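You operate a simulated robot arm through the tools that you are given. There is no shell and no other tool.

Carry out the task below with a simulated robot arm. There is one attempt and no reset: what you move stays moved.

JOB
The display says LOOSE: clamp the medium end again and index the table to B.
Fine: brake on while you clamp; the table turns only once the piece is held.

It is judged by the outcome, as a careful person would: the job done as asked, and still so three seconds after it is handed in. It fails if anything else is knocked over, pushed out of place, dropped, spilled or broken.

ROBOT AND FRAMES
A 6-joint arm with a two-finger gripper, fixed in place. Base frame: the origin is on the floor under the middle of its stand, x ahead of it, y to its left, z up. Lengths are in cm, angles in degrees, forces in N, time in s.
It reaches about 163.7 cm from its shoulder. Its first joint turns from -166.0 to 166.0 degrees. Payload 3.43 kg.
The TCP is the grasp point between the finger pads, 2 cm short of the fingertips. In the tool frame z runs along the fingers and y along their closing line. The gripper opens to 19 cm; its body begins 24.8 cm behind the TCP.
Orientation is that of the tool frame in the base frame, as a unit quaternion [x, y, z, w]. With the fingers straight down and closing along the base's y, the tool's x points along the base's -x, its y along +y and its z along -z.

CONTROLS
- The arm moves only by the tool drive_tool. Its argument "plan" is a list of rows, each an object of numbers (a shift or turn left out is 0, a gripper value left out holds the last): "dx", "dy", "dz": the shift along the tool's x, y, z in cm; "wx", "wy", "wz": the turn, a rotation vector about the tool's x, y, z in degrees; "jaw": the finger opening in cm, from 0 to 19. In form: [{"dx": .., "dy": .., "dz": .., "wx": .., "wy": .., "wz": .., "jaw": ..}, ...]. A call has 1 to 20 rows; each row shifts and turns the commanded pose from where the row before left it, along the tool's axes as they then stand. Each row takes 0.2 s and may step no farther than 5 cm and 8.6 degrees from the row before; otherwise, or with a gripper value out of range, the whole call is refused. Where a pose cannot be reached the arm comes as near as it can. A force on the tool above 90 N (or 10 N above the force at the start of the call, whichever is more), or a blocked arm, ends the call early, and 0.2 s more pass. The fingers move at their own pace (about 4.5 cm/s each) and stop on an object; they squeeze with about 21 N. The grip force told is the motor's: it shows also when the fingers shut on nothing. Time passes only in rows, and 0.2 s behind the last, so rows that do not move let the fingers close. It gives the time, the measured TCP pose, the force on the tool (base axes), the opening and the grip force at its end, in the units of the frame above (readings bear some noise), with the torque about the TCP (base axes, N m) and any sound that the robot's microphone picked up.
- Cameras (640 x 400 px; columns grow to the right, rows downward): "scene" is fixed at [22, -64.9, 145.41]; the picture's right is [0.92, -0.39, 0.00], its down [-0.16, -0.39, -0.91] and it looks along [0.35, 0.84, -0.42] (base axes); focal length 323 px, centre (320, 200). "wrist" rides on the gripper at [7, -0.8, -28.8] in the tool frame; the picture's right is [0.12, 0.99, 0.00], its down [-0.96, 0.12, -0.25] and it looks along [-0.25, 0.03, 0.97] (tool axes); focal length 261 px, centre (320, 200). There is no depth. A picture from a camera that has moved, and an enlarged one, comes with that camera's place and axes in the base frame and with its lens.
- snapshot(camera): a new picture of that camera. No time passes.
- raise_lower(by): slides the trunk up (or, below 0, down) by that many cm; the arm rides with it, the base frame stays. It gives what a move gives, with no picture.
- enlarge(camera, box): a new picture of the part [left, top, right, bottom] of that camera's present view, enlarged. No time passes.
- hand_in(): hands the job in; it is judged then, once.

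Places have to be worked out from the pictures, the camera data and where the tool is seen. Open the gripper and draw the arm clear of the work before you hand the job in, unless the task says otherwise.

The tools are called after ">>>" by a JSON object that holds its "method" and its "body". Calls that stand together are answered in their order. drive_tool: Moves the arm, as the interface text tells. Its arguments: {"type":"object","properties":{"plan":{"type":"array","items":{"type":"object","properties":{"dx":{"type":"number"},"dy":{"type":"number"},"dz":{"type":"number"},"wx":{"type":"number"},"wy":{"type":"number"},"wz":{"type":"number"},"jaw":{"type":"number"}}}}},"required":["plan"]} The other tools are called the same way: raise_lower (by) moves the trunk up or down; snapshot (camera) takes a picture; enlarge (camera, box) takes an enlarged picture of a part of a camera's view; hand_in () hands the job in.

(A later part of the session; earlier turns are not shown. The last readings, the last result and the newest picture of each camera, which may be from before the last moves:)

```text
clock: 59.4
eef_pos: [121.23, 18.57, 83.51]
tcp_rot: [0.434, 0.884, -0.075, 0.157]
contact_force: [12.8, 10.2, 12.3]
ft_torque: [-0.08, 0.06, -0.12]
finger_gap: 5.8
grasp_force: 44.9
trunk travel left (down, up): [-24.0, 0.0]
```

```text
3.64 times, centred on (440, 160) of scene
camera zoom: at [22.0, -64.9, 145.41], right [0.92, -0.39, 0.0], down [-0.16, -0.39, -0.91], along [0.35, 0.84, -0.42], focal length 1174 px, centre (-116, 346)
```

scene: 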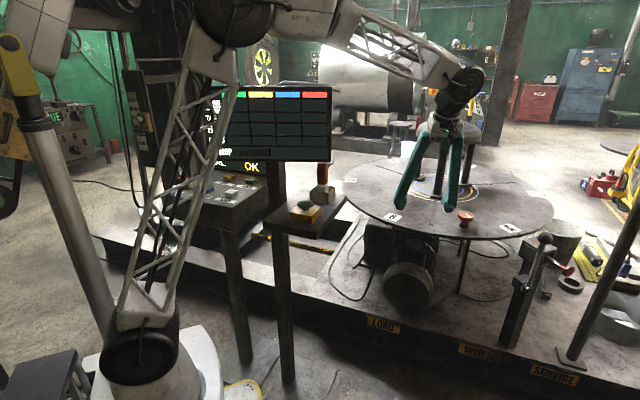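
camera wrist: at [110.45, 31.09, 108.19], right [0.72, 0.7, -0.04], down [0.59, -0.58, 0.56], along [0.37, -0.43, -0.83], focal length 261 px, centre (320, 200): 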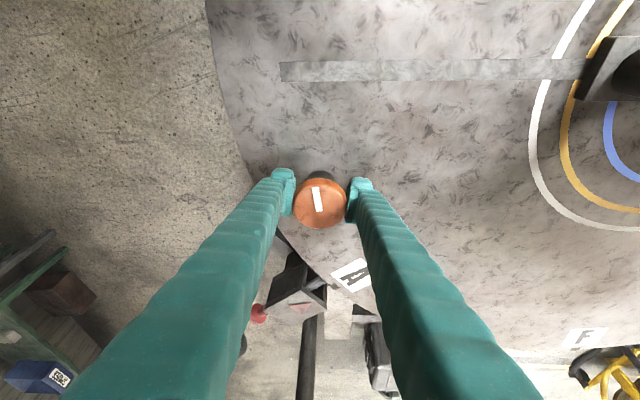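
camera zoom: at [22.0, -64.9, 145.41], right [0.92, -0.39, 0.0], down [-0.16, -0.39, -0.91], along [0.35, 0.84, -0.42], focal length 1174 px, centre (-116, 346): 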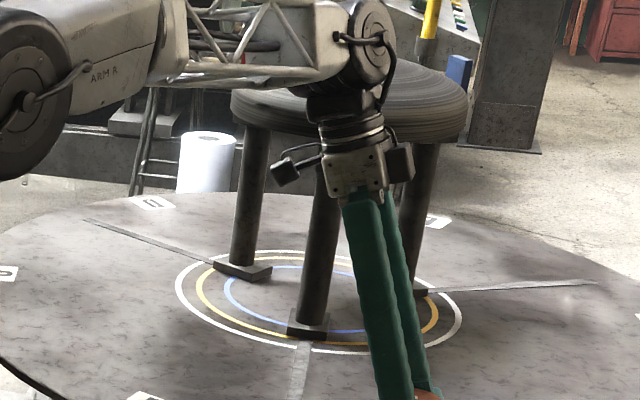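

Jaw travel has slowed: the pads moved only slightly in the last 45°, so they may be reaching the dome. I'll turn two more steps and see whether the torque climbs.

>>> {"method": "drive_tool", "body": {"plan": [{"wx": 2.57, "wz": 7.05}, {}, {"wx": 2.57, "wz": 7.05}, {}, {}]}}

>>> {"method": "snapshot", "body": {"camera": "wrist"}}

>>> {"method": "enlarge", "body": {"camera": "scene", "box": [410, 100, 490, 150]}}

>>> {"method": "enlarge", "body": {"camera": "scene", "box": [420, 160, 540, 250]}}

```text
clock: 60.6
eef_pos: [121.2, 18.7, 83.49]
tcp_rot: [0.546, 0.82, -0.096, 0.144]
contact_force: [5.3, 11.7, 8.2]
ft_torque: [-0.07, -0.19, -0.07]
finger_gap: 5.78
grasp_force: 44.8
trunk travel left (down, up): [-24.0, 0.0]
```

```text
taken
camera wrist: at [114.05, 33.51, 108.17], right [0.87, 0.49, -0.04], down [0.42, -0.71, 0.56], along [0.24, -0.51, -0.83], focal length 261 px, centre (320, 200)
```

wrist: 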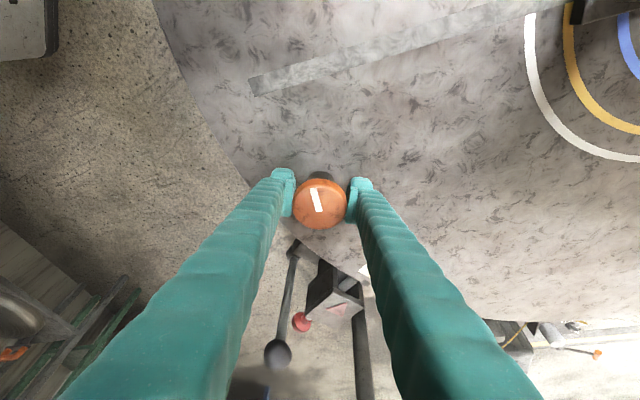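

```text
8.00 times, centred on (450, 125) of scene
camera zoom: at [22.0, -64.9, 145.41], right [0.92, -0.39, 0.0], down [-0.16, -0.39, -0.91], along [0.35, 0.84, -0.42], focal length 2583 px, centre (-720, 800)
```

zoom: 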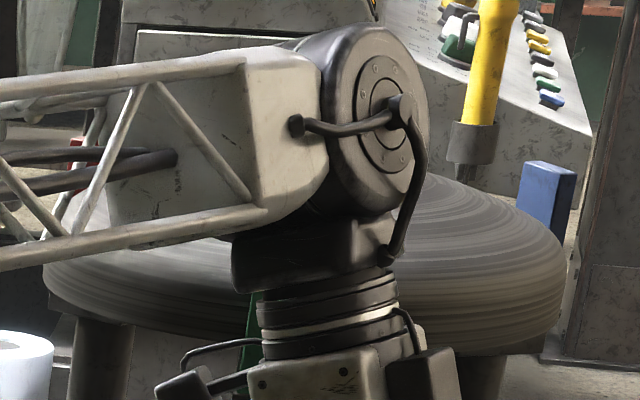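

```text
4.44 times, centred on (480, 205) of scene
camera zoom: at [22.0, -64.9, 145.41], right [0.92, -0.39, 0.0], down [-0.16, -0.39, -0.91], along [0.35, 0.84, -0.42], focal length 1435 px, centre (-391, 178)
```

zoom: 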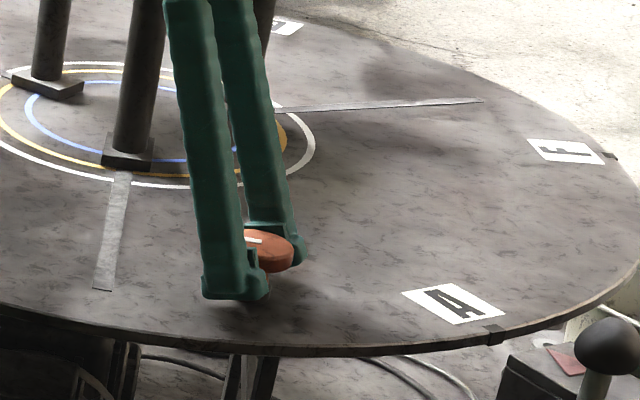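

>>> {"method": "enlarge", "body": {"camera": "wrist", "box": [280, 165, 360, 235]}}

>>> {"method": "enlarge", "body": {"camera": "scene", "box": [450, 200, 490, 230]}}

```text
5.71 times, centred on (320, 200) of wrist
camera zoom: at [114.05, 33.51, 108.17], right [0.87, 0.49, -0.04], down [0.42, -0.71, 0.56], along [0.24, -0.51, -0.83], focal length 1489 px, centre (320, 200)
```

zoom: 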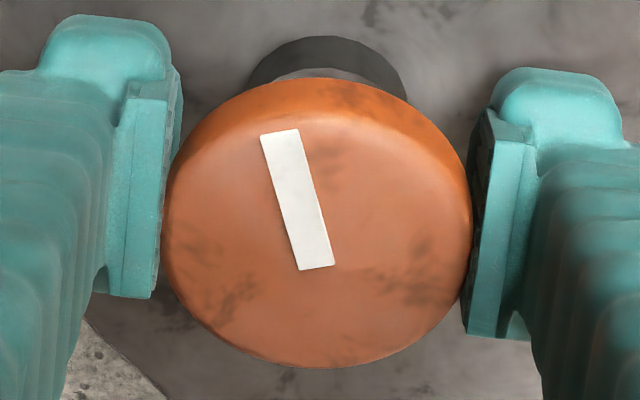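

```text
13.33 times, centred on (470, 215) of scene
camera zoom: at [22.0, -64.9, 145.41], right [0.92, -0.39, 0.0], down [-0.16, -0.39, -0.91], along [0.35, 0.84, -0.42], focal length 4305 px, centre (-1680, 0)
```

zoom: 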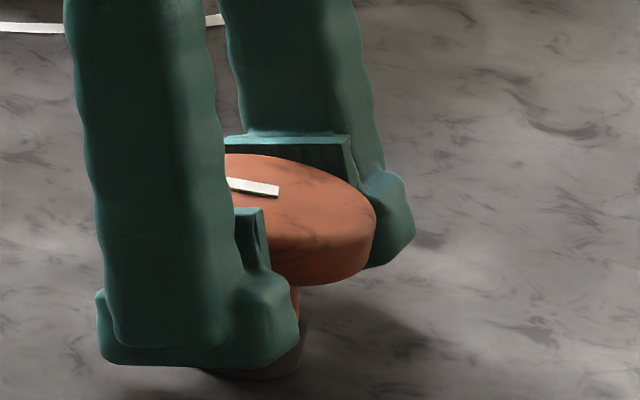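

The knob really has turned 128° with no slip, and the jaws closed about 1 cm and stopped. Before turning further I'll release the knob, back off and read the PIECE row.

>>> {"method": "drive_tool", "body": {"plan": [{"jaw": 11}, {}, {}, {}, {"dz": -4}, {"dz": -4}, {"dz": -4}, {"wx": -2.74, "wz": -7.52}, {"wx": -2.74, "wz": -7.52}, {"wx": -2.74, "wz": -7.52}, {"wx": -2.74, "wz": -7.52}, {"wx": -2.74, "wz": -7.52}, {"wx": -2.74, "wz": -7.52}, {"wx": -2.74, "wz": -7.52}, {"wx": -2.74, "wz": -7.52}, {}]}}

>>> {"method": "enlarge", "body": {"camera": "scene", "box": [400, 90, 540, 250]}}

>>> {"method": "snapshot", "body": {"camera": "wrist"}}

```text
clock: 64.0
eef_pos: [118.93, 22.34, 94.41]
tcp_rot: [0.026, 0.984, -0.004, 0.173]
contact_force: [-1.0, 0.9, 0.0]
ft_torque: [-0.01, 0.0, -0.01]
finger_gap: 11.03
grasp_force: 0.0
out of reach, approached as far as the arm can: row 7
trunk travel left (down, up): [-24.0, 0.0]
```

```text
2.50 times, centred on (470, 170) of scene
camera zoom: at [22.0, -64.9, 145.41], right [0.92, -0.39, 0.0], down [-0.16, -0.39, -0.91], along [0.35, 0.84, -0.42], focal length 807 px, centre (-55, 275)
```

zoom: 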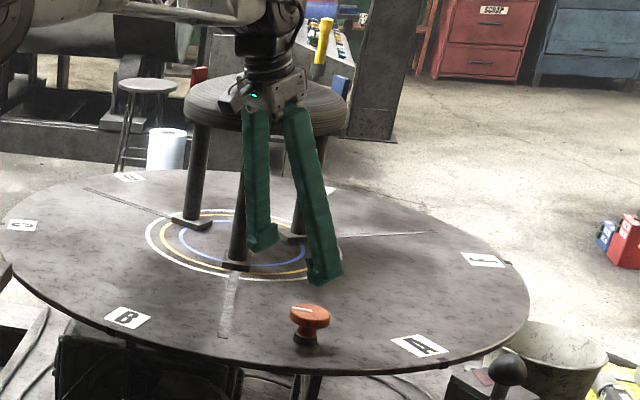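

```text
taken
camera wrist: at [102.53, 22.34, 119.17], right [-0.06, 1.0, -0.04], down [0.82, 0.07, 0.56], along [0.56, 0.0, -0.83], focal length 261 px, centre (320, 200)
```

wrist: 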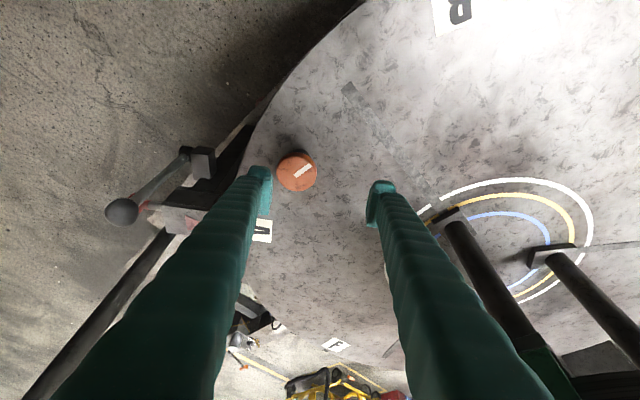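

>>> {"method": "drive_tool", "body": {"plan": [{"dx": 3.9, "dy": -2.4, "dz": -1.7}, {"dx": 3.9, "dy": -2.4, "dz": -1.7}, {"dx": 3.9, "dy": -2.4, "dz": -1.7}, {"dx": 3.9, "dy": -2.4, "dz": -1.7}, {"dx": 3.9, "dy": -2.4, "dz": -1.7}, {"dx": 3.9, "dy": -2.4, "dz": -1.7}, {"dx": 3.9, "dy": -2.4, "dz": -1.7}, {"dx": 3.9, "dy": -2.4, "dz": -1.7}, {"dx": 3.9, "dy": -2.4, "dz": -1.7}, {"dx": 3.9, "dy": -2.4, "dz": -1.7}, {"dx": 3.9, "dy": -2.4, "dz": -1.7}, {"dx": 3.9, "dy": -2.4, "dz": -1.7}, {"dx": 4.2, "dy": 0, "dz": -1.5}, {"dx": 4.2, "dy": 0, "dz": -1.5}, {}]}}

>>> {"method": "enlarge", "body": {"camera": "scene", "box": [410, 100, 490, 150]}}

>>> {"method": "enlarge", "body": {"camera": "scene", "box": [400, 90, 540, 250]}}

```text
clock: 67.2
eef_pos: [57.41, -3.12, 97.51]
tcp_rot: [0.028, 0.984, -0.004, 0.173]
contact_force: [0.1, -0.8, 0.5]
ft_torque: [0.03, 0.0, -0.02]
finger_gap: 11.01
grasp_force: 0.0
trunk travel left (down, up): [-24.0, 0.0]
```

```text
8.00 times, centred on (450, 125) of scene
camera zoom: at [22.0, -64.9, 145.41], right [0.92, -0.39, 0.0], down [-0.16, -0.39, -0.91], along [0.35, 0.84, -0.42], focal length 2583 px, centre (-720, 800)
```

zoom: 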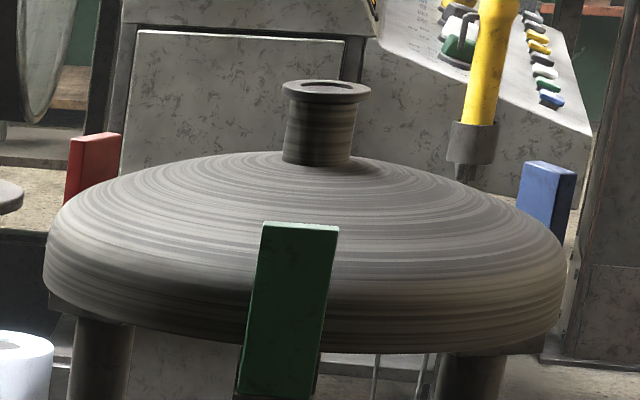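

```text
2.50 times, centred on (470, 170) of scene
camera zoom: at [22.0, -64.9, 145.41], right [0.92, -0.39, 0.0], down [-0.16, -0.39, -0.91], along [0.35, 0.84, -0.42], focal length 807 px, centre (-55, 275)
```

zoom: 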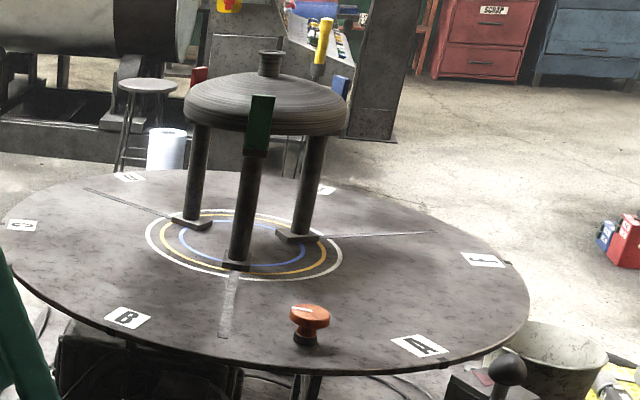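

The red pad has moved about 1.2 cm and the blue about 1 cm, and both now look tight on the dome. I'll turn back to the viewing pose to read the display.

>>> {"method": "drive_tool", "body": {"plan": [{"wx": -2.65, "wz": -7.28}, {"wx": -2.65, "wz": -7.28}, {"wx": -2.65, "wz": -7.28}, {"wx": -2.65, "wz": -7.28}, {"wx": -2.65, "wz": -7.28}, {"wx": -2.65, "wz": -7.28}, {"wx": -2.65, "wz": -7.28}, {"wx": -2.65, "wz": -7.28}, {"wx": -2.65, "wz": -7.28}, {"wx": -2.65, "wz": -7.28}, {"wx": -2.65, "wz": -7.28}, {"wx": -2.65, "wz": -7.28}, {"dy": 4.3}, {"dy": 4.3}, {"dy": 4.3}, {"dy": 4.3}, {}]}}

>>> {"method": "drive_tool", "body": {"plan": [{"wy": -8}, {"wy": -8}, {"wy": -8}, {"wy": -8}, {"wy": -8}, {"dx": 3.6, "dz": 1.75}, {"dx": 3.6, "dz": 1.75}, {"dx": 3.6, "dz": 1.75}, {"dx": 3.6, "dz": 1.75}, {}]}}

>>> {"method": "enlarge", "body": {"camera": "wrist", "box": [230, 220, 390, 360]}}

>>> {"method": "snapshot", "body": {"camera": "wrist"}}

```text
clock: 70.8
eef_pos: [40.39, -3.11, 97.38]
tcp_rot: [-0.695, 0.697, 0.124, 0.124]
contact_force: [-0.4, 0.6, 0.0]
ft_torque: [-0.05, 0.03, -0.02]
finger_gap: 11.03
grasp_force: 0.0
trunk travel left (down, up): [-24.0, 0.0]
```

```text
clock: 73.0
eef_pos: [40.29, -4.22, 81.44]
tcp_rot: [-0.611, 0.613, 0.354, 0.355]
contact_force: [0.5, -1.0, 0.0]
ft_torque: [-0.03, 0.03, -0.01]
finger_gap: 11.03
grasp_force: 0.1
trunk travel left (down, up): [-24.0, 0.0]
```

```text
2.86 times, centred on (310, 290) of wrist
camera zoom: at [41.03, -32.74, 89.89], right [-0.99, -0.06, -0.1], down [-0.11, 0.27, 0.96], along [-0.03, 0.96, -0.27], focal length 745 px, centre (349, -57)
```

zoom: 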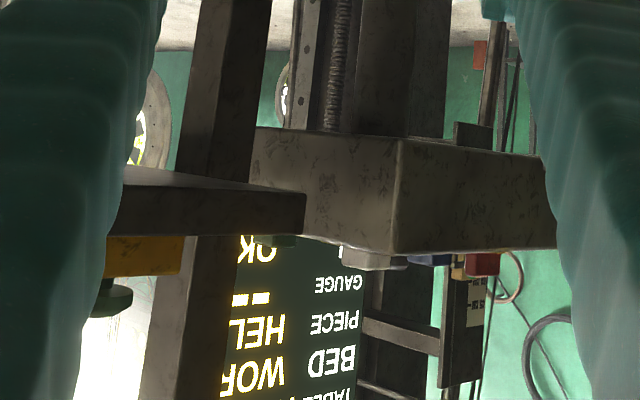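

```text
taken
camera wrist: at [41.03, -32.74, 89.89], right [-0.99, -0.06, -0.1], down [-0.11, 0.27, 0.96], along [-0.03, 0.96, -0.27], focal length 261 px, centre (320, 200)
```

wrist: 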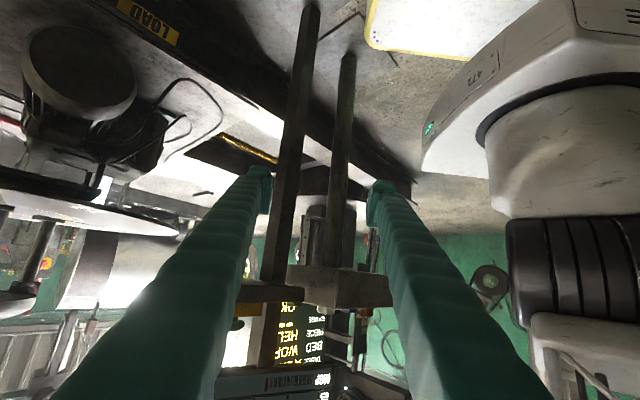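

PIECE now reads HEL(D), so the end is clamped. Now the indexing: I'll look closely at the panel's ON/OFF switch and padlock, and the index plunger, to decide how the table should be turned.

>>> {"method": "enlarge", "body": {"camera": "scene", "box": [165, 165, 215, 205]}}

>>> {"method": "enlarge", "body": {"camera": "scene", "box": [490, 225, 590, 300]}}

>>> {"method": "enlarge", "body": {"camera": "scene", "box": [200, 160, 270, 210]}}

>>> {"method": "enlarge", "body": {"camera": "wrist", "box": [0, 0, 260, 240]}}

```text
10.00 times, centred on (190, 185) of scene
camera zoom: at [22.0, -64.9, 145.41], right [0.92, -0.39, 0.0], down [-0.16, -0.39, -0.91], along [0.35, 0.84, -0.42], focal length 3229 px, centre (1620, 350)
```

zoom: 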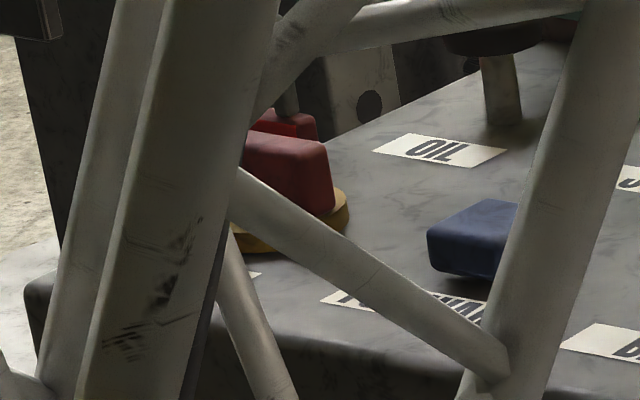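

```text
5.33 times, centred on (540, 262) of scene
camera zoom: at [22.0, -64.9, 145.41], right [0.92, -0.39, 0.0], down [-0.16, -0.39, -0.91], along [0.35, 0.84, -0.42], focal length 1722 px, centre (-853, -133)
```

zoom: 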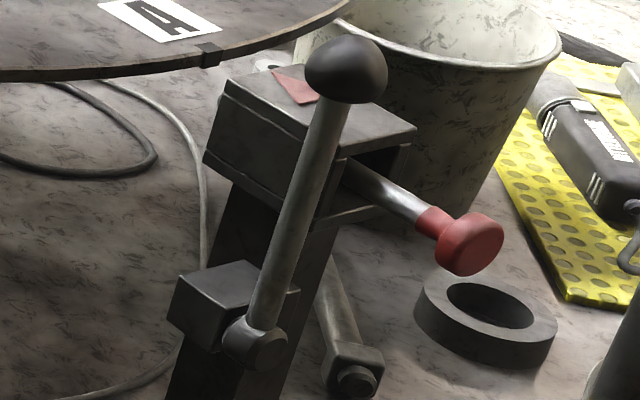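

```text
8.00 times, centred on (235, 185) of scene
camera zoom: at [22.0, -64.9, 145.41], right [0.92, -0.39, 0.0], down [-0.16, -0.39, -0.91], along [0.35, 0.84, -0.42], focal length 2583 px, centre (1000, 320)
```

zoom: 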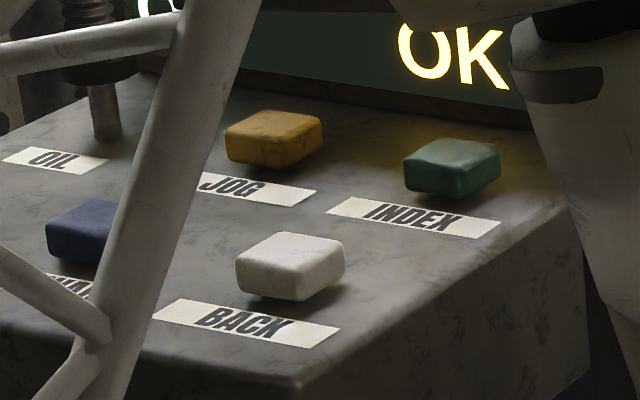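

```text
1.67 times, centred on (130, 120) of wrist
camera zoom: at [41.03, -32.74, 89.89], right [-0.99, -0.06, -0.1], down [-0.11, 0.27, 0.96], along [-0.03, 0.96, -0.27], focal length 434 px, centre (637, 333)
```

zoom: 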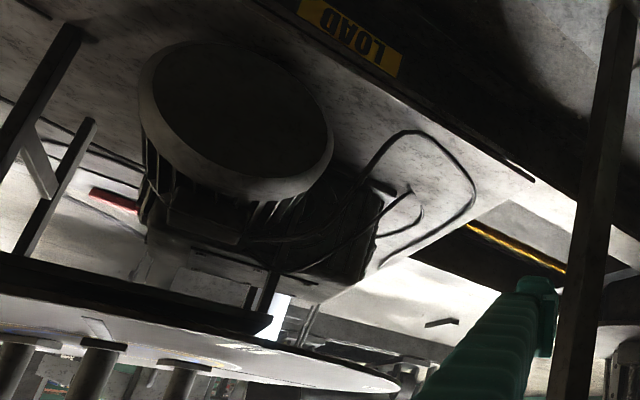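

The red selector seems to have a padlock beside it (a lock-out), and the arm hides part of it. I'll lift out of the viewing pose so the scene camera can see the switch clearly.

>>> {"method": "drive_tool", "body": {"plan": [{"dx": -3.6, "dz": -1.75}, {"dx": -3.6, "dz": -1.75}, {"dx": -3.6, "dz": -1.75}, {"dx": -3.6, "dz": -1.75}, {"wy": 8, "dy": -3}, {"wy": 8, "dy": -3}, {"wy": 8, "dy": -3}, {"wy": 8, "dy": -3}, {"wy": 8, "dy": -3}, {"wy": 8, "dy": -3}, {"wy": 8, "dy": -3}, {"dy": -4.5}, {"dy": -4.5}, {"dy": -4.5}, {"dy": -4.5}, {}]}}

>>> {"method": "enlarge", "body": {"camera": "scene", "box": [165, 165, 215, 205]}}

>>> {"method": "snapshot", "body": {"camera": "scene"}}

```text
clock: 76.4
eef_pos: [79.22, -3.31, 97.56]
tcp_rot: [-0.705, 0.708, 0.025, 0.025]
contact_force: [-0.2, -0.1, -0.2]
ft_torque: [0.0, 0.03, 0.0]
finger_gap: 11.01
grasp_force: 0.1
trunk travel left (down, up): [-24.0, 0.0]
```

```text
10.00 times, centred on (190, 185) of scene
camera zoom: at [22.0, -64.9, 145.41], right [0.92, -0.39, 0.0], down [-0.16, -0.39, -0.91], along [0.35, 0.84, -0.42], focal length 3229 px, centre (1620, 350)
```

zoom: 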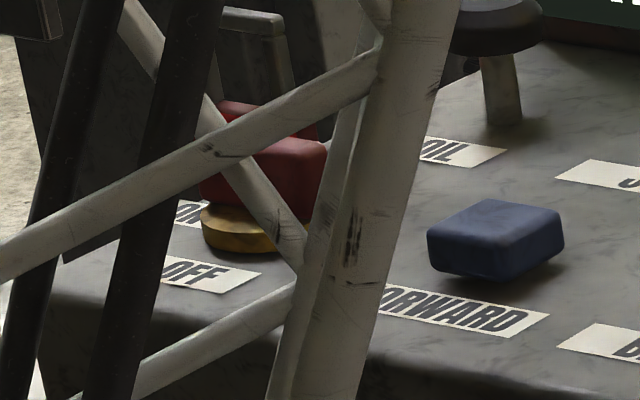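

```text
taken
```

scene: 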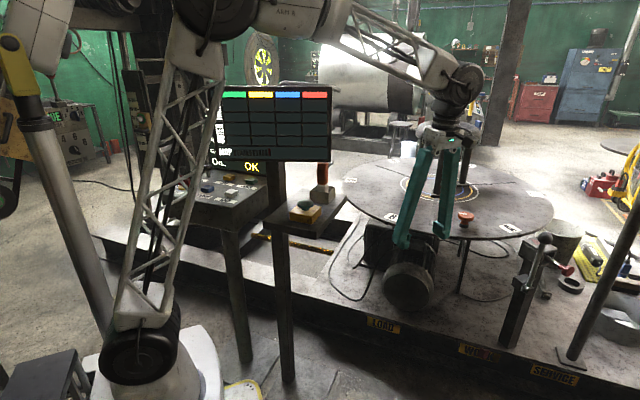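

>>> {"method": "snapshot", "body": {"camera": "wrist"}}

>>> {"method": "enlarge", "body": {"camera": "scene", "box": [505, 220, 555, 260]}}

```text
taken
camera wrist: at [80.22, -12.37, 125.88], right [-0.99, -0.12, -0.01], down [-0.11, 0.94, 0.32], along [-0.03, 0.31, -0.95], focal length 261 px, centre (320, 200)
```

wrist: 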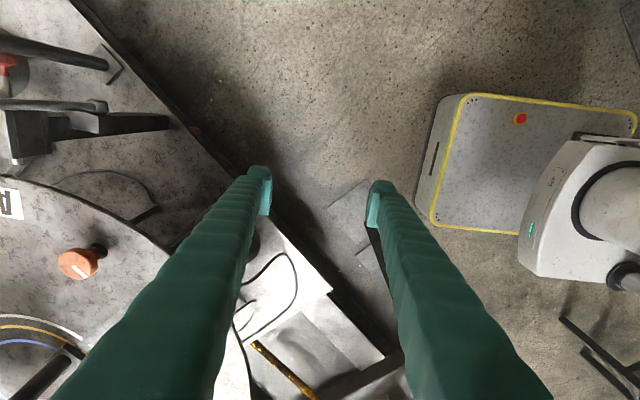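

```text
10.00 times, centred on (530, 240) of scene
camera zoom: at [22.0, -64.9, 145.41], right [0.92, -0.39, 0.0], down [-0.16, -0.39, -0.91], along [0.35, 0.84, -0.42], focal length 3229 px, centre (-1780, -200)
```

zoom: 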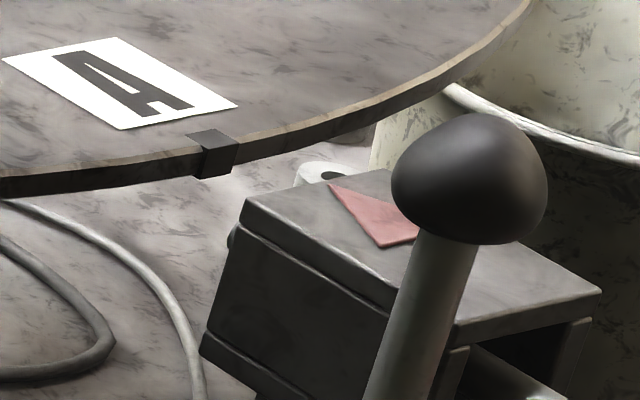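

The close-up shows the index pin's tip just inside its box, clear of the rim block, so the pin is out. That leaves the question of whether INDEX is powered. I'll go up and look at the isolator from a better angle.

>>> {"method": "drive_tool", "body": {"plan": [{"dy": 4, "dz": -2.7}, {"dy": 4, "dz": -2.7}, {"dy": 4, "dz": -2.7}, {"dy": 4, "dz": -2.7}, {"dy": 4, "dz": -2.7}, {"dy": 4, "dz": -2.7}, {"dy": 4, "dz": -2.7}, {"dy": 4, "dz": -2.7}, {"dy": 4, "dz": -2.7}, {"dy": 4, "dz": -2.7}, {"wy": -8, "dy": 1.5}, {"wy": -8, "dy": 1.5}, {"wy": -8, "dy": 1.5}, {"wy": -8, "dy": 1.5}, {"wy": -8, "dy": 1.5}, {}]}}

>>> {"method": "snapshot", "body": {"camera": "wrist"}}

```text
clock: 79.8
eef_pos: [32.3, -4.99, 123.63]
tcp_rot: [-0.654, 0.657, 0.264, 0.266]
contact_force: [-0.1, -0.8, 0.2]
ft_torque: [0.05, -0.01, 0.04]
finger_gap: 11.0
grasp_force: 0.1
out of reach, approached as far as the arm can: row 15
trunk travel left (down, up): [-24.0, 0.0]
```

```text
taken
camera wrist: at [33.09, -29.98, 139.48], right [-0.99, -0.08, -0.08], down [-0.11, 0.52, 0.85], along [-0.03, 0.85, -0.53], focal length 261 px, centre (320, 200)
```

wrist: 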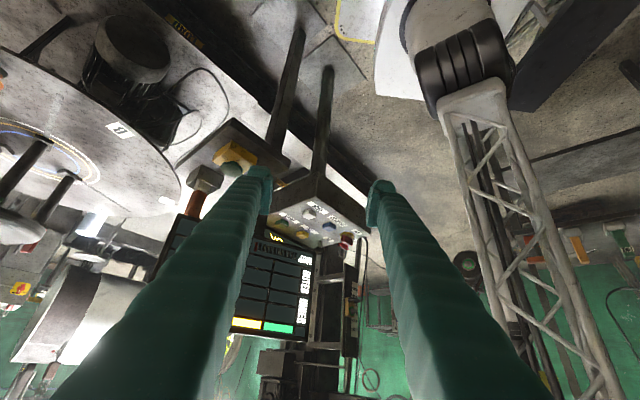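

>>> {"method": "enlarge", "body": {"camera": "wrist", "box": [325, 220, 365, 260]}}

>>> {"method": "enlarge", "body": {"camera": "wrist", "box": [260, 190, 370, 260]}}

>>> {"method": "enlarge", "body": {"camera": "scene", "box": [165, 165, 215, 205]}}

```text
10.00 times, centred on (345, 240) of wrist
camera zoom: at [33.09, -29.98, 139.48], right [-0.99, -0.08, -0.08], down [-0.11, 0.52, 0.85], along [-0.03, 0.85, -0.53], focal length 2606 px, centre (70, -200)
```

zoom: 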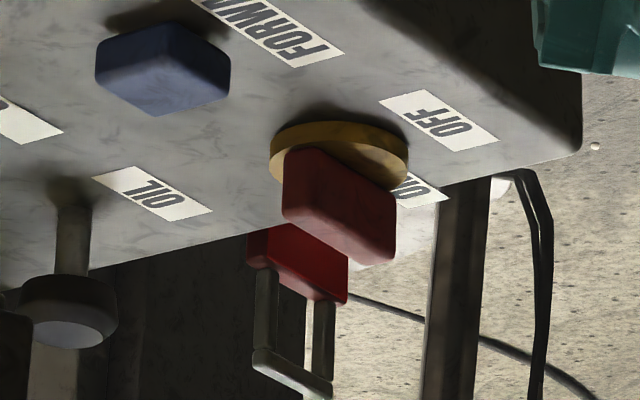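

```text
5.71 times, centred on (315, 225) of wrist
camera zoom: at [33.09, -29.98, 139.48], right [-0.99, -0.08, -0.08], down [-0.11, 0.52, 0.85], along [-0.03, 0.85, -0.53], focal length 1489 px, centre (349, 57)
```

zoom: 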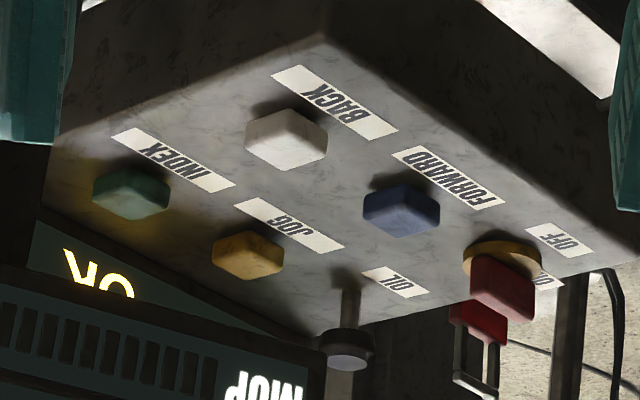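

```text
10.00 times, centred on (190, 185) of scene
camera zoom: at [22.0, -64.9, 145.41], right [0.92, -0.39, 0.0], down [-0.16, -0.39, -0.91], along [0.35, 0.84, -0.42], focal length 3229 px, centre (1620, 350)
```

zoom: 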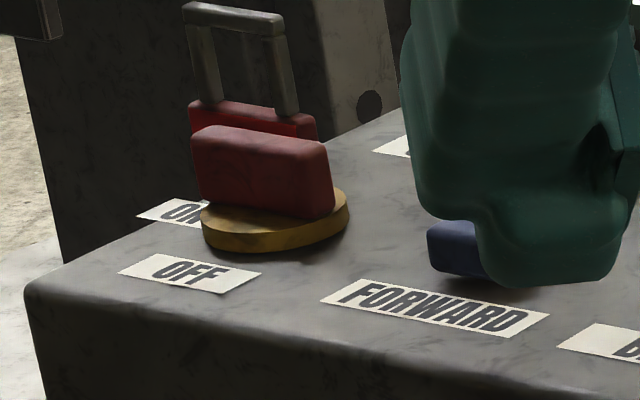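

The isolator bar appears to point along the row at ON, but I'm not certain the padlock isn't a lock-out. Either way the brake has to come off first, now that the piece is held. I'll return to the lever with the same outward-tilted approach as before.

>>> {"method": "drive_tool", "body": {"plan": [{"wy": 7.34, "dy": -2}, {"wy": 7.34, "dy": -2}, {"wy": 7.34, "dy": -2}, {"wy": 7.34, "dy": -2}, {"wy": 7.34, "dy": -2}, {"wy": 7.34, "dy": -2}, {"dy": -4.3, "dz": 2.4}, {"dy": -4.3, "dz": 2.4}, {"dy": -4.3, "dz": 2.4}, {"dy": -4.3, "dz": 2.4}, {"dy": -4.3, "dz": 2.4}, {"dy": -4.3, "dz": 2.4}, {"dy": -4.3, "dz": 2.4}, {"dy": -4.3, "dz": 2.4}, {"dy": -4.3, "dz": 2.4}, {"dy": -4.3, "dz": 2.4}, {}]}}

```text
clock: 83.4
eef_pos: [87.8, -5.08, 99.33]
tcp_rot: [-0.705, 0.709, 0.001, 0.0]
contact_force: [0.1, -0.8, 0.7]
ft_torque: [-0.02, 0.06, 0.01]
finger_gap: 11.0
grasp_force: 0.1
trunk travel left (down, up): [-24.0, 0.0]
```

>>> {"method": "drive_tool", "body": {"plan": [{"wx": 7}, {"wx": 7}, {"wx": 7}, {"wx": 7}, {"wx": 7}, {"dx": 0.3, "dy": -3.4, "dz": 2.84}, {"dx": 0.3, "dy": -3.4, "dz": 2.84}, {"dx": 0.3, "dy": -3.4, "dz": 2.84}, {"dx": 0.3, "dy": -3.4, "dz": 2.84}, {"dx": 0.3, "dy": -3.4, "dz": 2.84}, {"dx": 0.3, "dy": -3.4, "dz": 2.84}, {"dx": 0.3, "dy": -3.4, "dz": 2.84}, {"dx": 0.3, "dy": -3.4, "dz": 2.84}, {}]}}

>>> {"method": "snapshot", "body": {"camera": "wrist"}}

>>> {"method": "enlarge", "body": {"camera": "scene", "box": [420, 140, 620, 300]}}

```text
clock: 86.4
eef_pos: [123.0, -7.68, 96.64]
tcp_rot: [-0.673, 0.676, -0.212, 0.212]
contact_force: [0.8, 0.4, -0.7]
ft_torque: [-0.04, -0.03, -0.04]
finger_gap: 11.0
grasp_force: 0.0
trunk travel left (down, up): [-24.0, 0.0]
```

```text
taken
camera wrist: at [107.13, -14.65, 120.74], right [-0.81, -0.12, -0.57], down [-0.23, 0.96, 0.14], along [0.53, 0.24, -0.81], focal length 261 px, centre (320, 200)
```

wrist: 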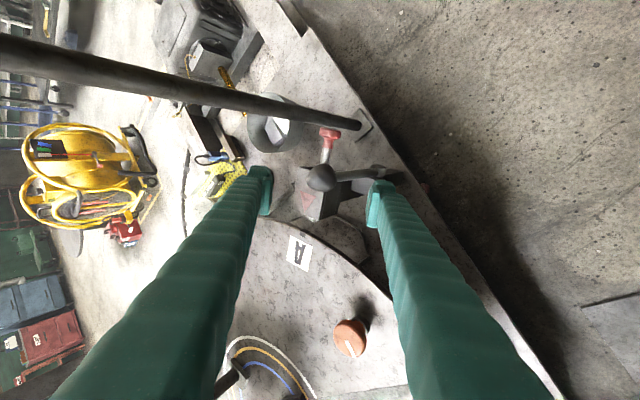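

```text
2.50 times, centred on (520, 220) of scene
camera zoom: at [22.0, -64.9, 145.41], right [0.92, -0.39, 0.0], down [-0.16, -0.39, -0.91], along [0.35, 0.84, -0.42], focal length 807 px, centre (-180, 150)
```

zoom: 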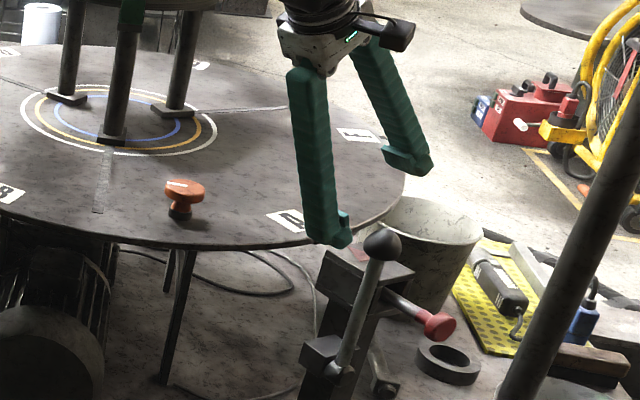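

Same geometry as before, with the ball centred ahead of the fingers. I'll advance, close loosely around it and bring it back along the arc towards its original position.

>>> {"method": "drive_tool", "body": {"plan": [{"dz": 3.1}, {"dz": 3.1}, {"dz": 3.1, "jaw": 6}, {}, {}, {}, {"dy": 0.87, "dz": -0.59}, {"dy": 0.9, "dz": -0.54}, {"dy": 0.92, "dz": -0.5}, {"dy": 0.94, "dz": -0.46}, {"dy": 0.96, "dz": -0.42}, {"dy": 0.98, "dz": -0.38}, {"dy": 1.0, "dz": -0.33}, {}]}}

>>> {"method": "snapshot", "body": {"camera": "wrist"}}

>>> {"method": "enlarge", "body": {"camera": "scene", "box": [420, 140, 620, 300]}}

```text
clock: 89.4
eef_pos: [120.77, -7.51, 87.64]
tcp_rot: [-0.674, 0.676, -0.212, 0.211]
contact_force: [1.0, -0.2, -0.3]
ft_torque: [-0.02, -0.02, -0.01]
finger_gap: 6.01
grasp_force: 0.0
trunk travel left (down, up): [-24.0, 0.0]
```

```text
taken
camera wrist: at [104.98, -14.51, 111.8], right [-0.81, -0.12, -0.57], down [-0.23, 0.96, 0.14], along [0.53, 0.24, -0.81], focal length 261 px, centre (320, 200)
```

wrist: 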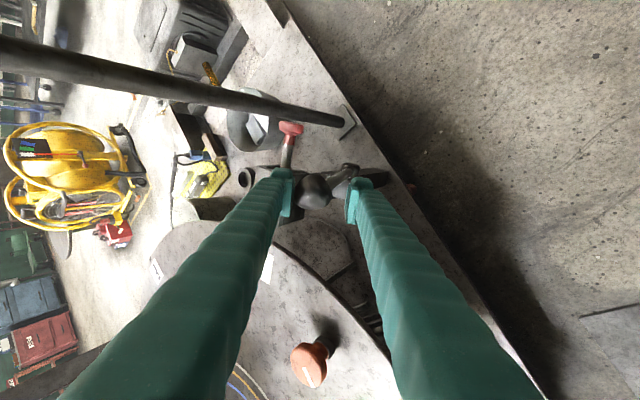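

```text
2.50 times, centred on (520, 220) of scene
camera zoom: at [22.0, -64.9, 145.41], right [0.92, -0.39, 0.0], down [-0.16, -0.39, -0.91], along [0.35, 0.84, -0.42], focal length 807 px, centre (-180, 150)
```

zoom: 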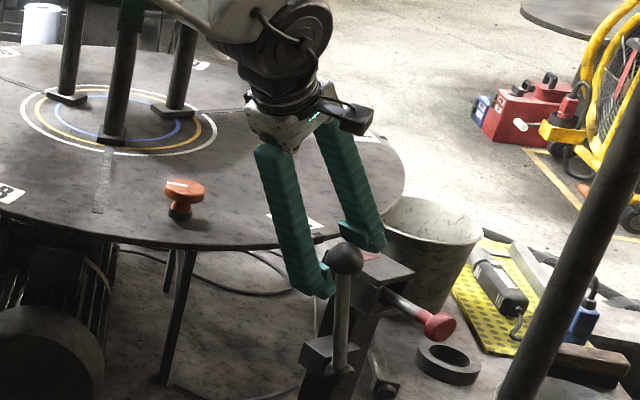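

Moving freely, about -19° now. I'll continue to the original rest position.

>>> {"method": "drive_tool", "body": {"plan": [{"dy": 1.0, "dz": -0.2}, {"dy": 1.02, "dz": -0.15}, {"dy": 1.03, "dz": -0.1}, {"dy": 1.04, "dz": -0.05}, {"dy": 1.04, "dz": 0}, {"dy": 1.05, "dz": 0.05}, {}]}}

>>> {"method": "snapshot", "body": {"camera": "wrist"}}

>>> {"method": "enlarge", "body": {"camera": "scene", "box": [420, 140, 620, 300]}}

```text
clock: 91.0
eef_pos: [115.48, -7.41, 84.66]
tcp_rot: [-0.673, 0.676, -0.213, 0.212]
contact_force: [1.0, -0.9, -0.1]
ft_torque: [-0.01, 0.01, 0.02]
finger_gap: 6.01
grasp_force: 0.1
trunk travel left (down, up): [-24.0, 0.0]
```

```text
taken
camera wrist: at [99.67, -14.46, 108.73], right [-0.81, -0.12, -0.57], down [-0.23, 0.96, 0.14], along [0.53, 0.24, -0.81], focal length 261 px, centre (320, 200)
```

wrist: 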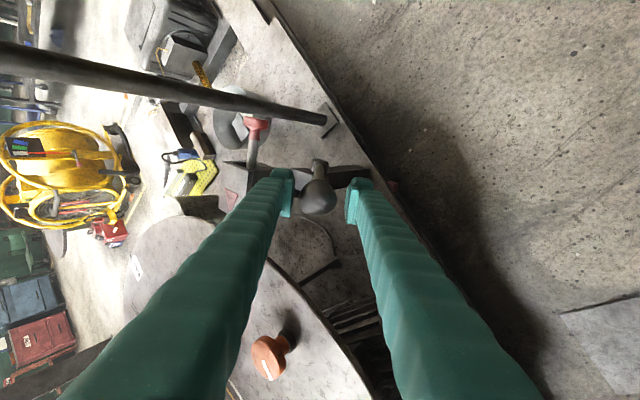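

```text
2.50 times, centred on (520, 220) of scene
camera zoom: at [22.0, -64.9, 145.41], right [0.92, -0.39, 0.0], down [-0.16, -0.39, -0.91], along [0.35, 0.84, -0.42], focal length 807 px, centre (-180, 150)
```

zoom: 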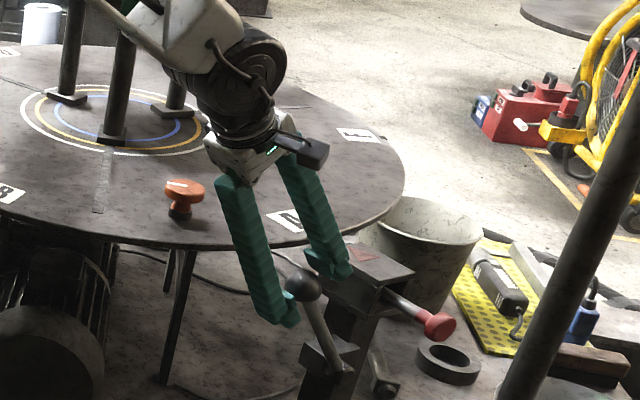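

>>> {"method": "drive_tool", "body": {"plan": [{"dy": 0.6, "dz": 0.05}, {"dy": 0.5, "dz": 0.05}, {"dy": 0.4, "dz": 0.05}, {}]}}

>>> {"method": "enlarge", "body": {"camera": "wrist", "box": [240, 140, 400, 240]}}

```text
clock: 92.0
eef_pos: [114.44, -7.48, 83.93]
tcp_rot: [-0.673, 0.675, -0.214, 0.212]
contact_force: [16.4, 0.1, 15.4]
ft_torque: [0.09, -0.32, -0.12]
finger_gap: 7.34
grasp_force: 11.0
trunk travel left (down, up): [-24.0, 0.0]
```

```text
4.00 times, centred on (320, 190) of wrist
camera zoom: at [98.54, -14.44, 107.92], right [-0.81, -0.12, -0.57], down [-0.23, 0.96, 0.14], along [0.53, 0.24, -0.81], focal length 1043 px, centre (320, 240)
```

zoom: 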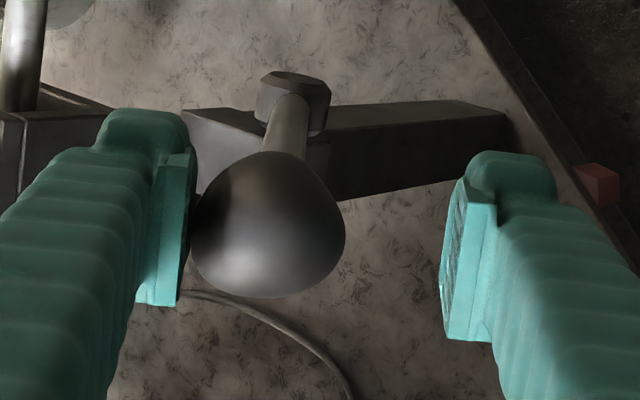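

The lever is back at its original stop (a clean 16 N contact), so the brake is released with the piece held. I'll open, withdraw from the lever, and check that it stays there.

>>> {"method": "drive_tool", "body": {"plan": [{"dy": -0.9}, {"jaw": 11}, {}, {}, {"dz": -3.5}, {"dz": -4}, {"dz": -4}, {}]}}

>>> {"method": "enlarge", "body": {"camera": "scene", "box": [420, 140, 620, 300]}}

>>> {"method": "enlarge", "body": {"camera": "scene", "box": [400, 90, 540, 250]}}

```text
clock: 93.8
eef_pos: [108.3, -7.54, 93.63]
tcp_rot: [-0.673, 0.676, -0.213, 0.212]
contact_force: [0.2, 0.4, -0.1]
ft_torque: [-0.05, 0.03, 0.02]
finger_gap: 10.98
grasp_force: 0.1
trunk travel left (down, up): [-24.0, 0.0]
```

```text
2.50 times, centred on (520, 220) of scene
camera zoom: at [22.0, -64.9, 145.41], right [0.92, -0.39, 0.0], down [-0.16, -0.39, -0.91], along [0.35, 0.84, -0.42], focal length 807 px, centre (-180, 150)
```

zoom: 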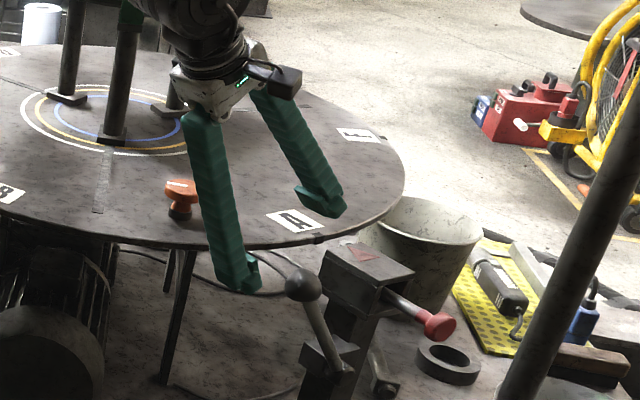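

```text
2.50 times, centred on (470, 170) of scene
camera zoom: at [22.0, -64.9, 145.41], right [0.92, -0.39, 0.0], down [-0.16, -0.39, -0.91], along [0.35, 0.84, -0.42], focal length 807 px, centre (-55, 275)
```

zoom: 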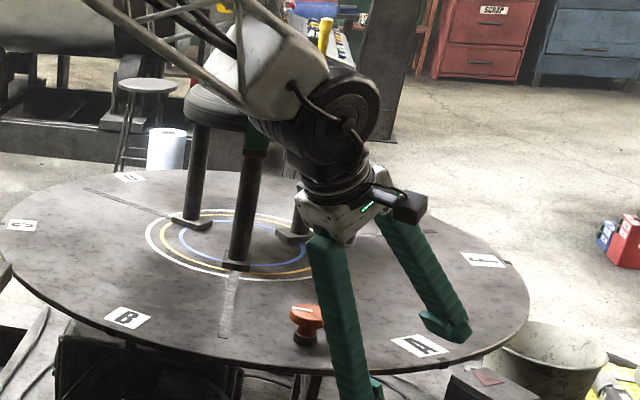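

The lever stays at brake-off and nothing else has moved. The INDEX button, at about (42.7, 54.4, 99.5), lies under the mop board (bottom edge z≈112), so I'll go in low with closed fingers pointing +y and press it. First I'll travel back with the fingers closed.

>>> {"method": "drive_tool", "body": {"plan": [{"dy": 4, "dz": -2.8, "jaw": 0}, {"dy": 4, "dz": -2.8}, {"dy": 2, "wx": -7}, {"dy": 2, "wx": -7}, {"dy": 2, "wx": -7}, {"dy": 2, "wx": -7}, {"dy": 2, "wx": -7}, {"dy": 4.4, "dz": -2.1}, {"dy": 4.4, "dz": -2.1}, {"dy": 4.4, "dz": -2.1}, {"dy": 4.4, "dz": -2.1}, {"dy": 4.4, "dz": -2.1}, {"dy": 4.4, "dz": -2.1}, {"dy": 4.4, "dz": -2.1}, {"dy": 4.4, "dz": -2.1}, {"dy": 4.4, "dz": -2.1}, {"dy": 4.4, "dz": -2.1}, {}]}}

```text
clock: 97.6
eef_pos: [45.47, -7.05, 111.2]
tcp_rot: [-0.706, 0.708, 0.0, 0.0]
contact_force: [-0.8, 0.2, -0.1]
ft_torque: [0.0, -0.01, -0.03]
finger_gap: 0.0
grasp_force: 21.5
trunk travel left (down, up): [-24.0, 0.0]
```

>>> {"method": "drive_tool", "body": {"plan": [{"wz": 7.5}, {"wz": 7.5}, {"wy": -8.5}, {"wy": -8.5}, {"wy": -8.5}, {"wy": -8.5}, {"wy": -8.5}, {"wy": -8.5}, {"wy": -8.5}, {"wy": -8.5}, {}]}}

>>> {"method": "snapshot", "body": {"camera": "wrist"}}

>>> {"method": "snapshot", "body": {"camera": "scene"}}

```text
clock: 100.0
eef_pos: [45.49, -7.18, 111.04]
tcp_rot: [-0.503, 0.658, 0.34, 0.445]
contact_force: [0.3, 0.0, 0.8]
ft_torque: [0.02, 0.03, 0.03]
finger_gap: 0.0
grasp_force: 21.1
trunk travel left (down, up): [-24.0, 0.0]
```

```text
taken
camera wrist: at [38.67, -35.71, 115.38], right [-0.97, 0.22, -0.11], down [-0.08, 0.15, 0.98], along [0.23, 0.96, -0.13], focal length 261 px, centre (320, 200)
```

wrist: 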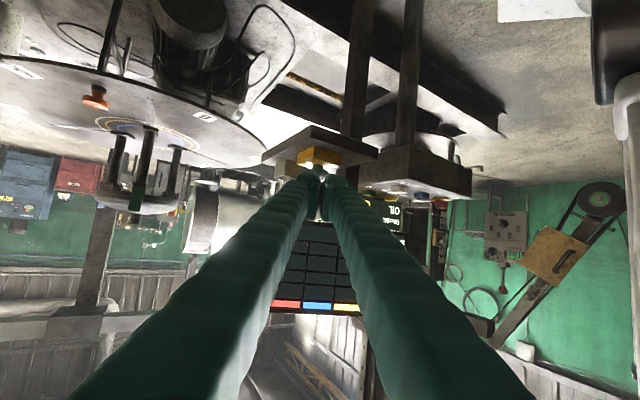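

```text
taken
```

scene: 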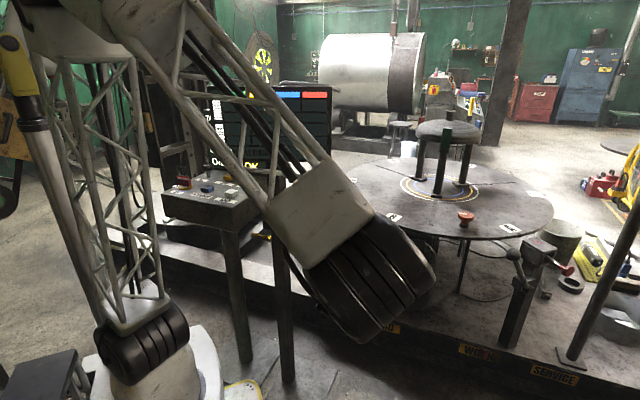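

Pose reached: tool 22° below horizontal, heading 75°, fingers closed. I'll move to a standoff in front of the mop board, in line with the INDEX button.

>>> {"method": "drive_tool", "body": {"plan": [{"dx": -1.75, "dy": 2.35, "dz": 3.2}, {"dx": -1.75, "dy": 2.35, "dz": 3.2}, {"dx": -1.75, "dy": 2.35, "dz": 3.2}, {"dx": -1.75, "dy": 2.35, "dz": 3.2}, {"dx": -1.75, "dy": 2.35, "dz": 3.2}, {"dx": -1.75, "dy": 2.35, "dz": 3.2}, {}]}}

>>> {"method": "snapshot", "body": {"camera": "wrist"}}

>>> {"method": "snapshot", "body": {"camera": "scene"}}

```text
clock: 101.6
eef_pos: [37.75, 17.52, 113.45]
tcp_rot: [-0.501, 0.658, 0.344, 0.444]
contact_force: [0.3, 0.2, 0.4]
ft_torque: [0.05, 0.04, 0.07]
finger_gap: 0.0
grasp_force: 20.8
trunk travel left (down, up): [-24.0, 0.0]
```

```text
taken
camera wrist: at [30.94, -11.12, 117.73], right [-0.97, 0.22, -0.1], down [-0.07, 0.15, 0.99], along [0.23, 0.96, -0.13], focal length 261 px, centre (320, 200)
```

wrist: 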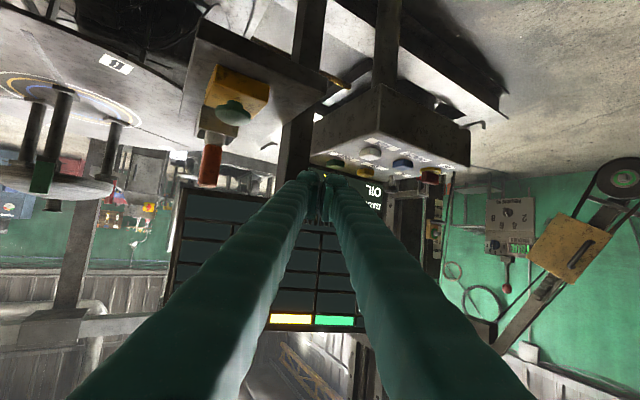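

```text
taken
```

scene: 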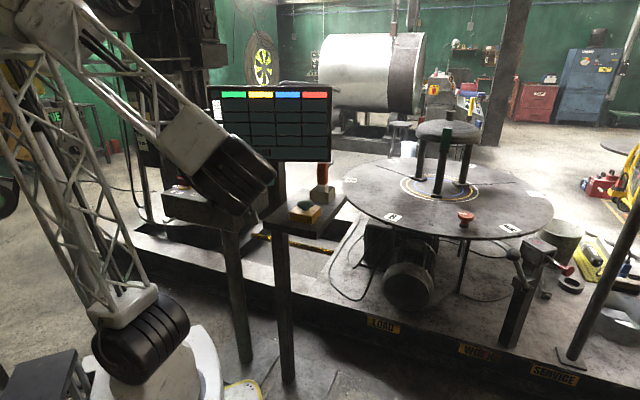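

>>> {"method": "enlarge", "body": {"camera": "wrist", "box": [260, 120, 440, 240]}}

```text
3.33 times, centred on (350, 180) of wrist
camera zoom: at [30.94, -11.12, 117.73], right [-0.97, 0.22, -0.1], down [-0.07, 0.15, 0.99], along [0.23, 0.96, -0.13], focal length 869 px, centre (220, 267)
```

zoom: 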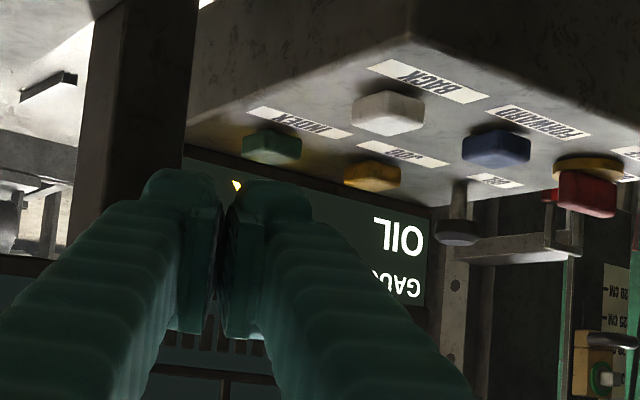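

The view is clear: INDEX is at about (43, 53.3, 99.5) and the pillar's near face is at x≈46. I'll flatten the tool 5° for more clearance under the board and advance part of the way.

>>> {"method": "drive_tool", "body": {"plan": [{"wy": -5}, {"dx": -0.08, "dy": 0.54, "dz": 4.4}, {"dx": -0.08, "dy": 0.54, "dz": 4.4}, {"dx": -0.08, "dy": 0.54, "dz": 4.4}, {"dx": -0.08, "dy": 0.54, "dz": 4.4}, {}]}}

>>> {"method": "snapshot", "body": {"camera": "wrist"}}

>>> {"method": "enlarge", "body": {"camera": "scene", "box": [140, 60, 360, 240]}}

```text
clock: 103.0
eef_pos: [42.85, 33.25, 113.57]
tcp_rot: [-0.49, 0.639, 0.362, 0.47]
contact_force: [0.0, 0.4, 0.2]
ft_torque: [-0.02, 0.0, 0.0]
finger_gap: 0.0
grasp_force: 20.9
out of reach, approached as far as the arm can: row 2, 3, 4, 5
trunk travel left (down, up): [-24.0, 0.0]
```

```text
taken
camera wrist: at [36.1, 4.46, 115.5], right [-0.97, 0.22, -0.11], down [-0.1, 0.08, 0.99], along [0.23, 0.97, -0.05], focal length 261 px, centre (320, 200)
```

wrist: 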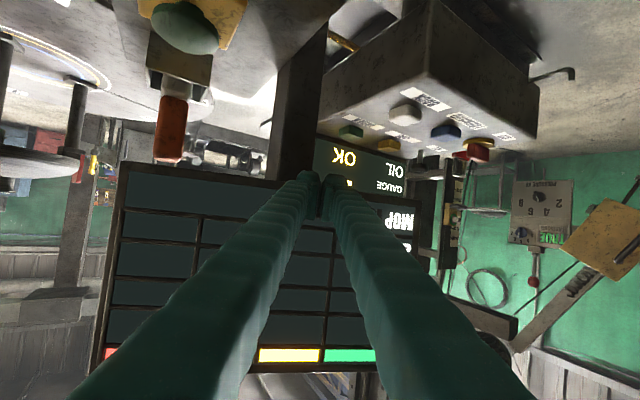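

```text
2.22 times, centred on (250, 150) of scene
camera zoom: at [22.0, -64.9, 145.41], right [0.92, -0.39, 0.0], down [-0.16, -0.39, -0.91], along [0.35, 0.84, -0.42], focal length 718 px, centre (476, 311)
```

zoom: 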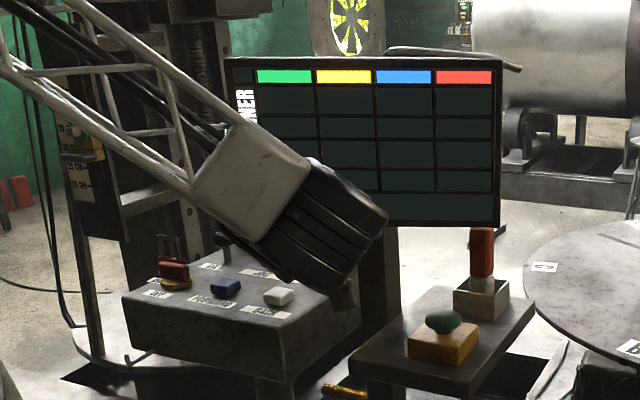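

The arm can't fold that tightly, and the fingertips ended about 3 cm short of the mop board, too high to go on. I'll back straight out and lower the trunk so the arm can reach in less folded.

>>> {"method": "drive_tool", "body": {"plan": [{"dz": -4.5}, {"dz": -4.5}, {"dz": -4.5}, {"dz": -4.5}, {}]}}

```text
clock: 104.2
eef_pos: [38.52, 16.46, 118.9]
tcp_rot: [-0.489, 0.638, 0.363, 0.471]
contact_force: [0.1, 0.1, 0.0]
ft_torque: [-0.03, -0.04, -0.01]
finger_gap: 0.0
grasp_force: 20.5
trunk travel left (down, up): [-24.0, 0.0]
```

>>> {"method": "raise_lower", "body": {"by": -18}}

>>> {"method": "snapshot", "body": {"camera": "wrist"}}

>>> {"method": "snapshot", "body": {"camera": "scene"}}

```text
clock: 106.2
eef_pos: [38.55, 16.57, 100.89]
tcp_rot: [-0.488, 0.639, 0.361, 0.472]
contact_force: [0.6, -0.8, -0.1]
ft_torque: [0.0, -0.01, 0.03]
finger_gap: 0.0
grasp_force: 20.7
trunk travel left (down, up): [-6.0, 18.0]
```

```text
taken
camera wrist: at [31.64, -12.25, 102.58], right [-0.97, 0.23, -0.11], down [-0.1, 0.07, 0.99], along [0.23, 0.97, -0.05], focal length 261 px, centre (320, 200)
```

wrist: 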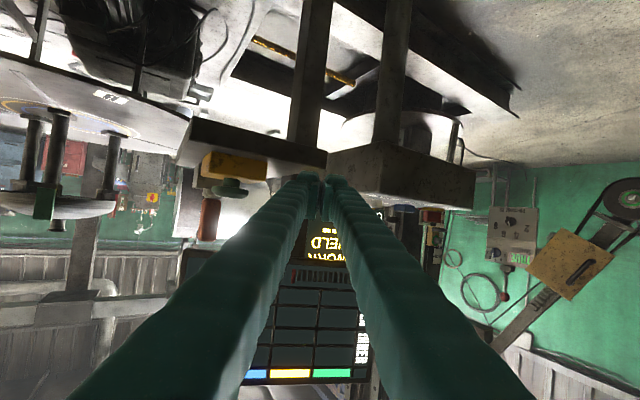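

```text
taken
```

scene: 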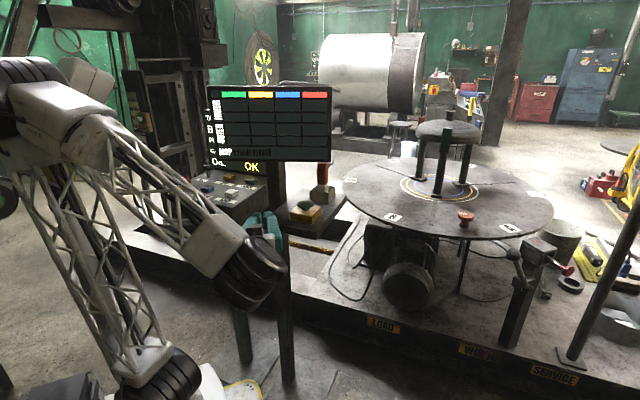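

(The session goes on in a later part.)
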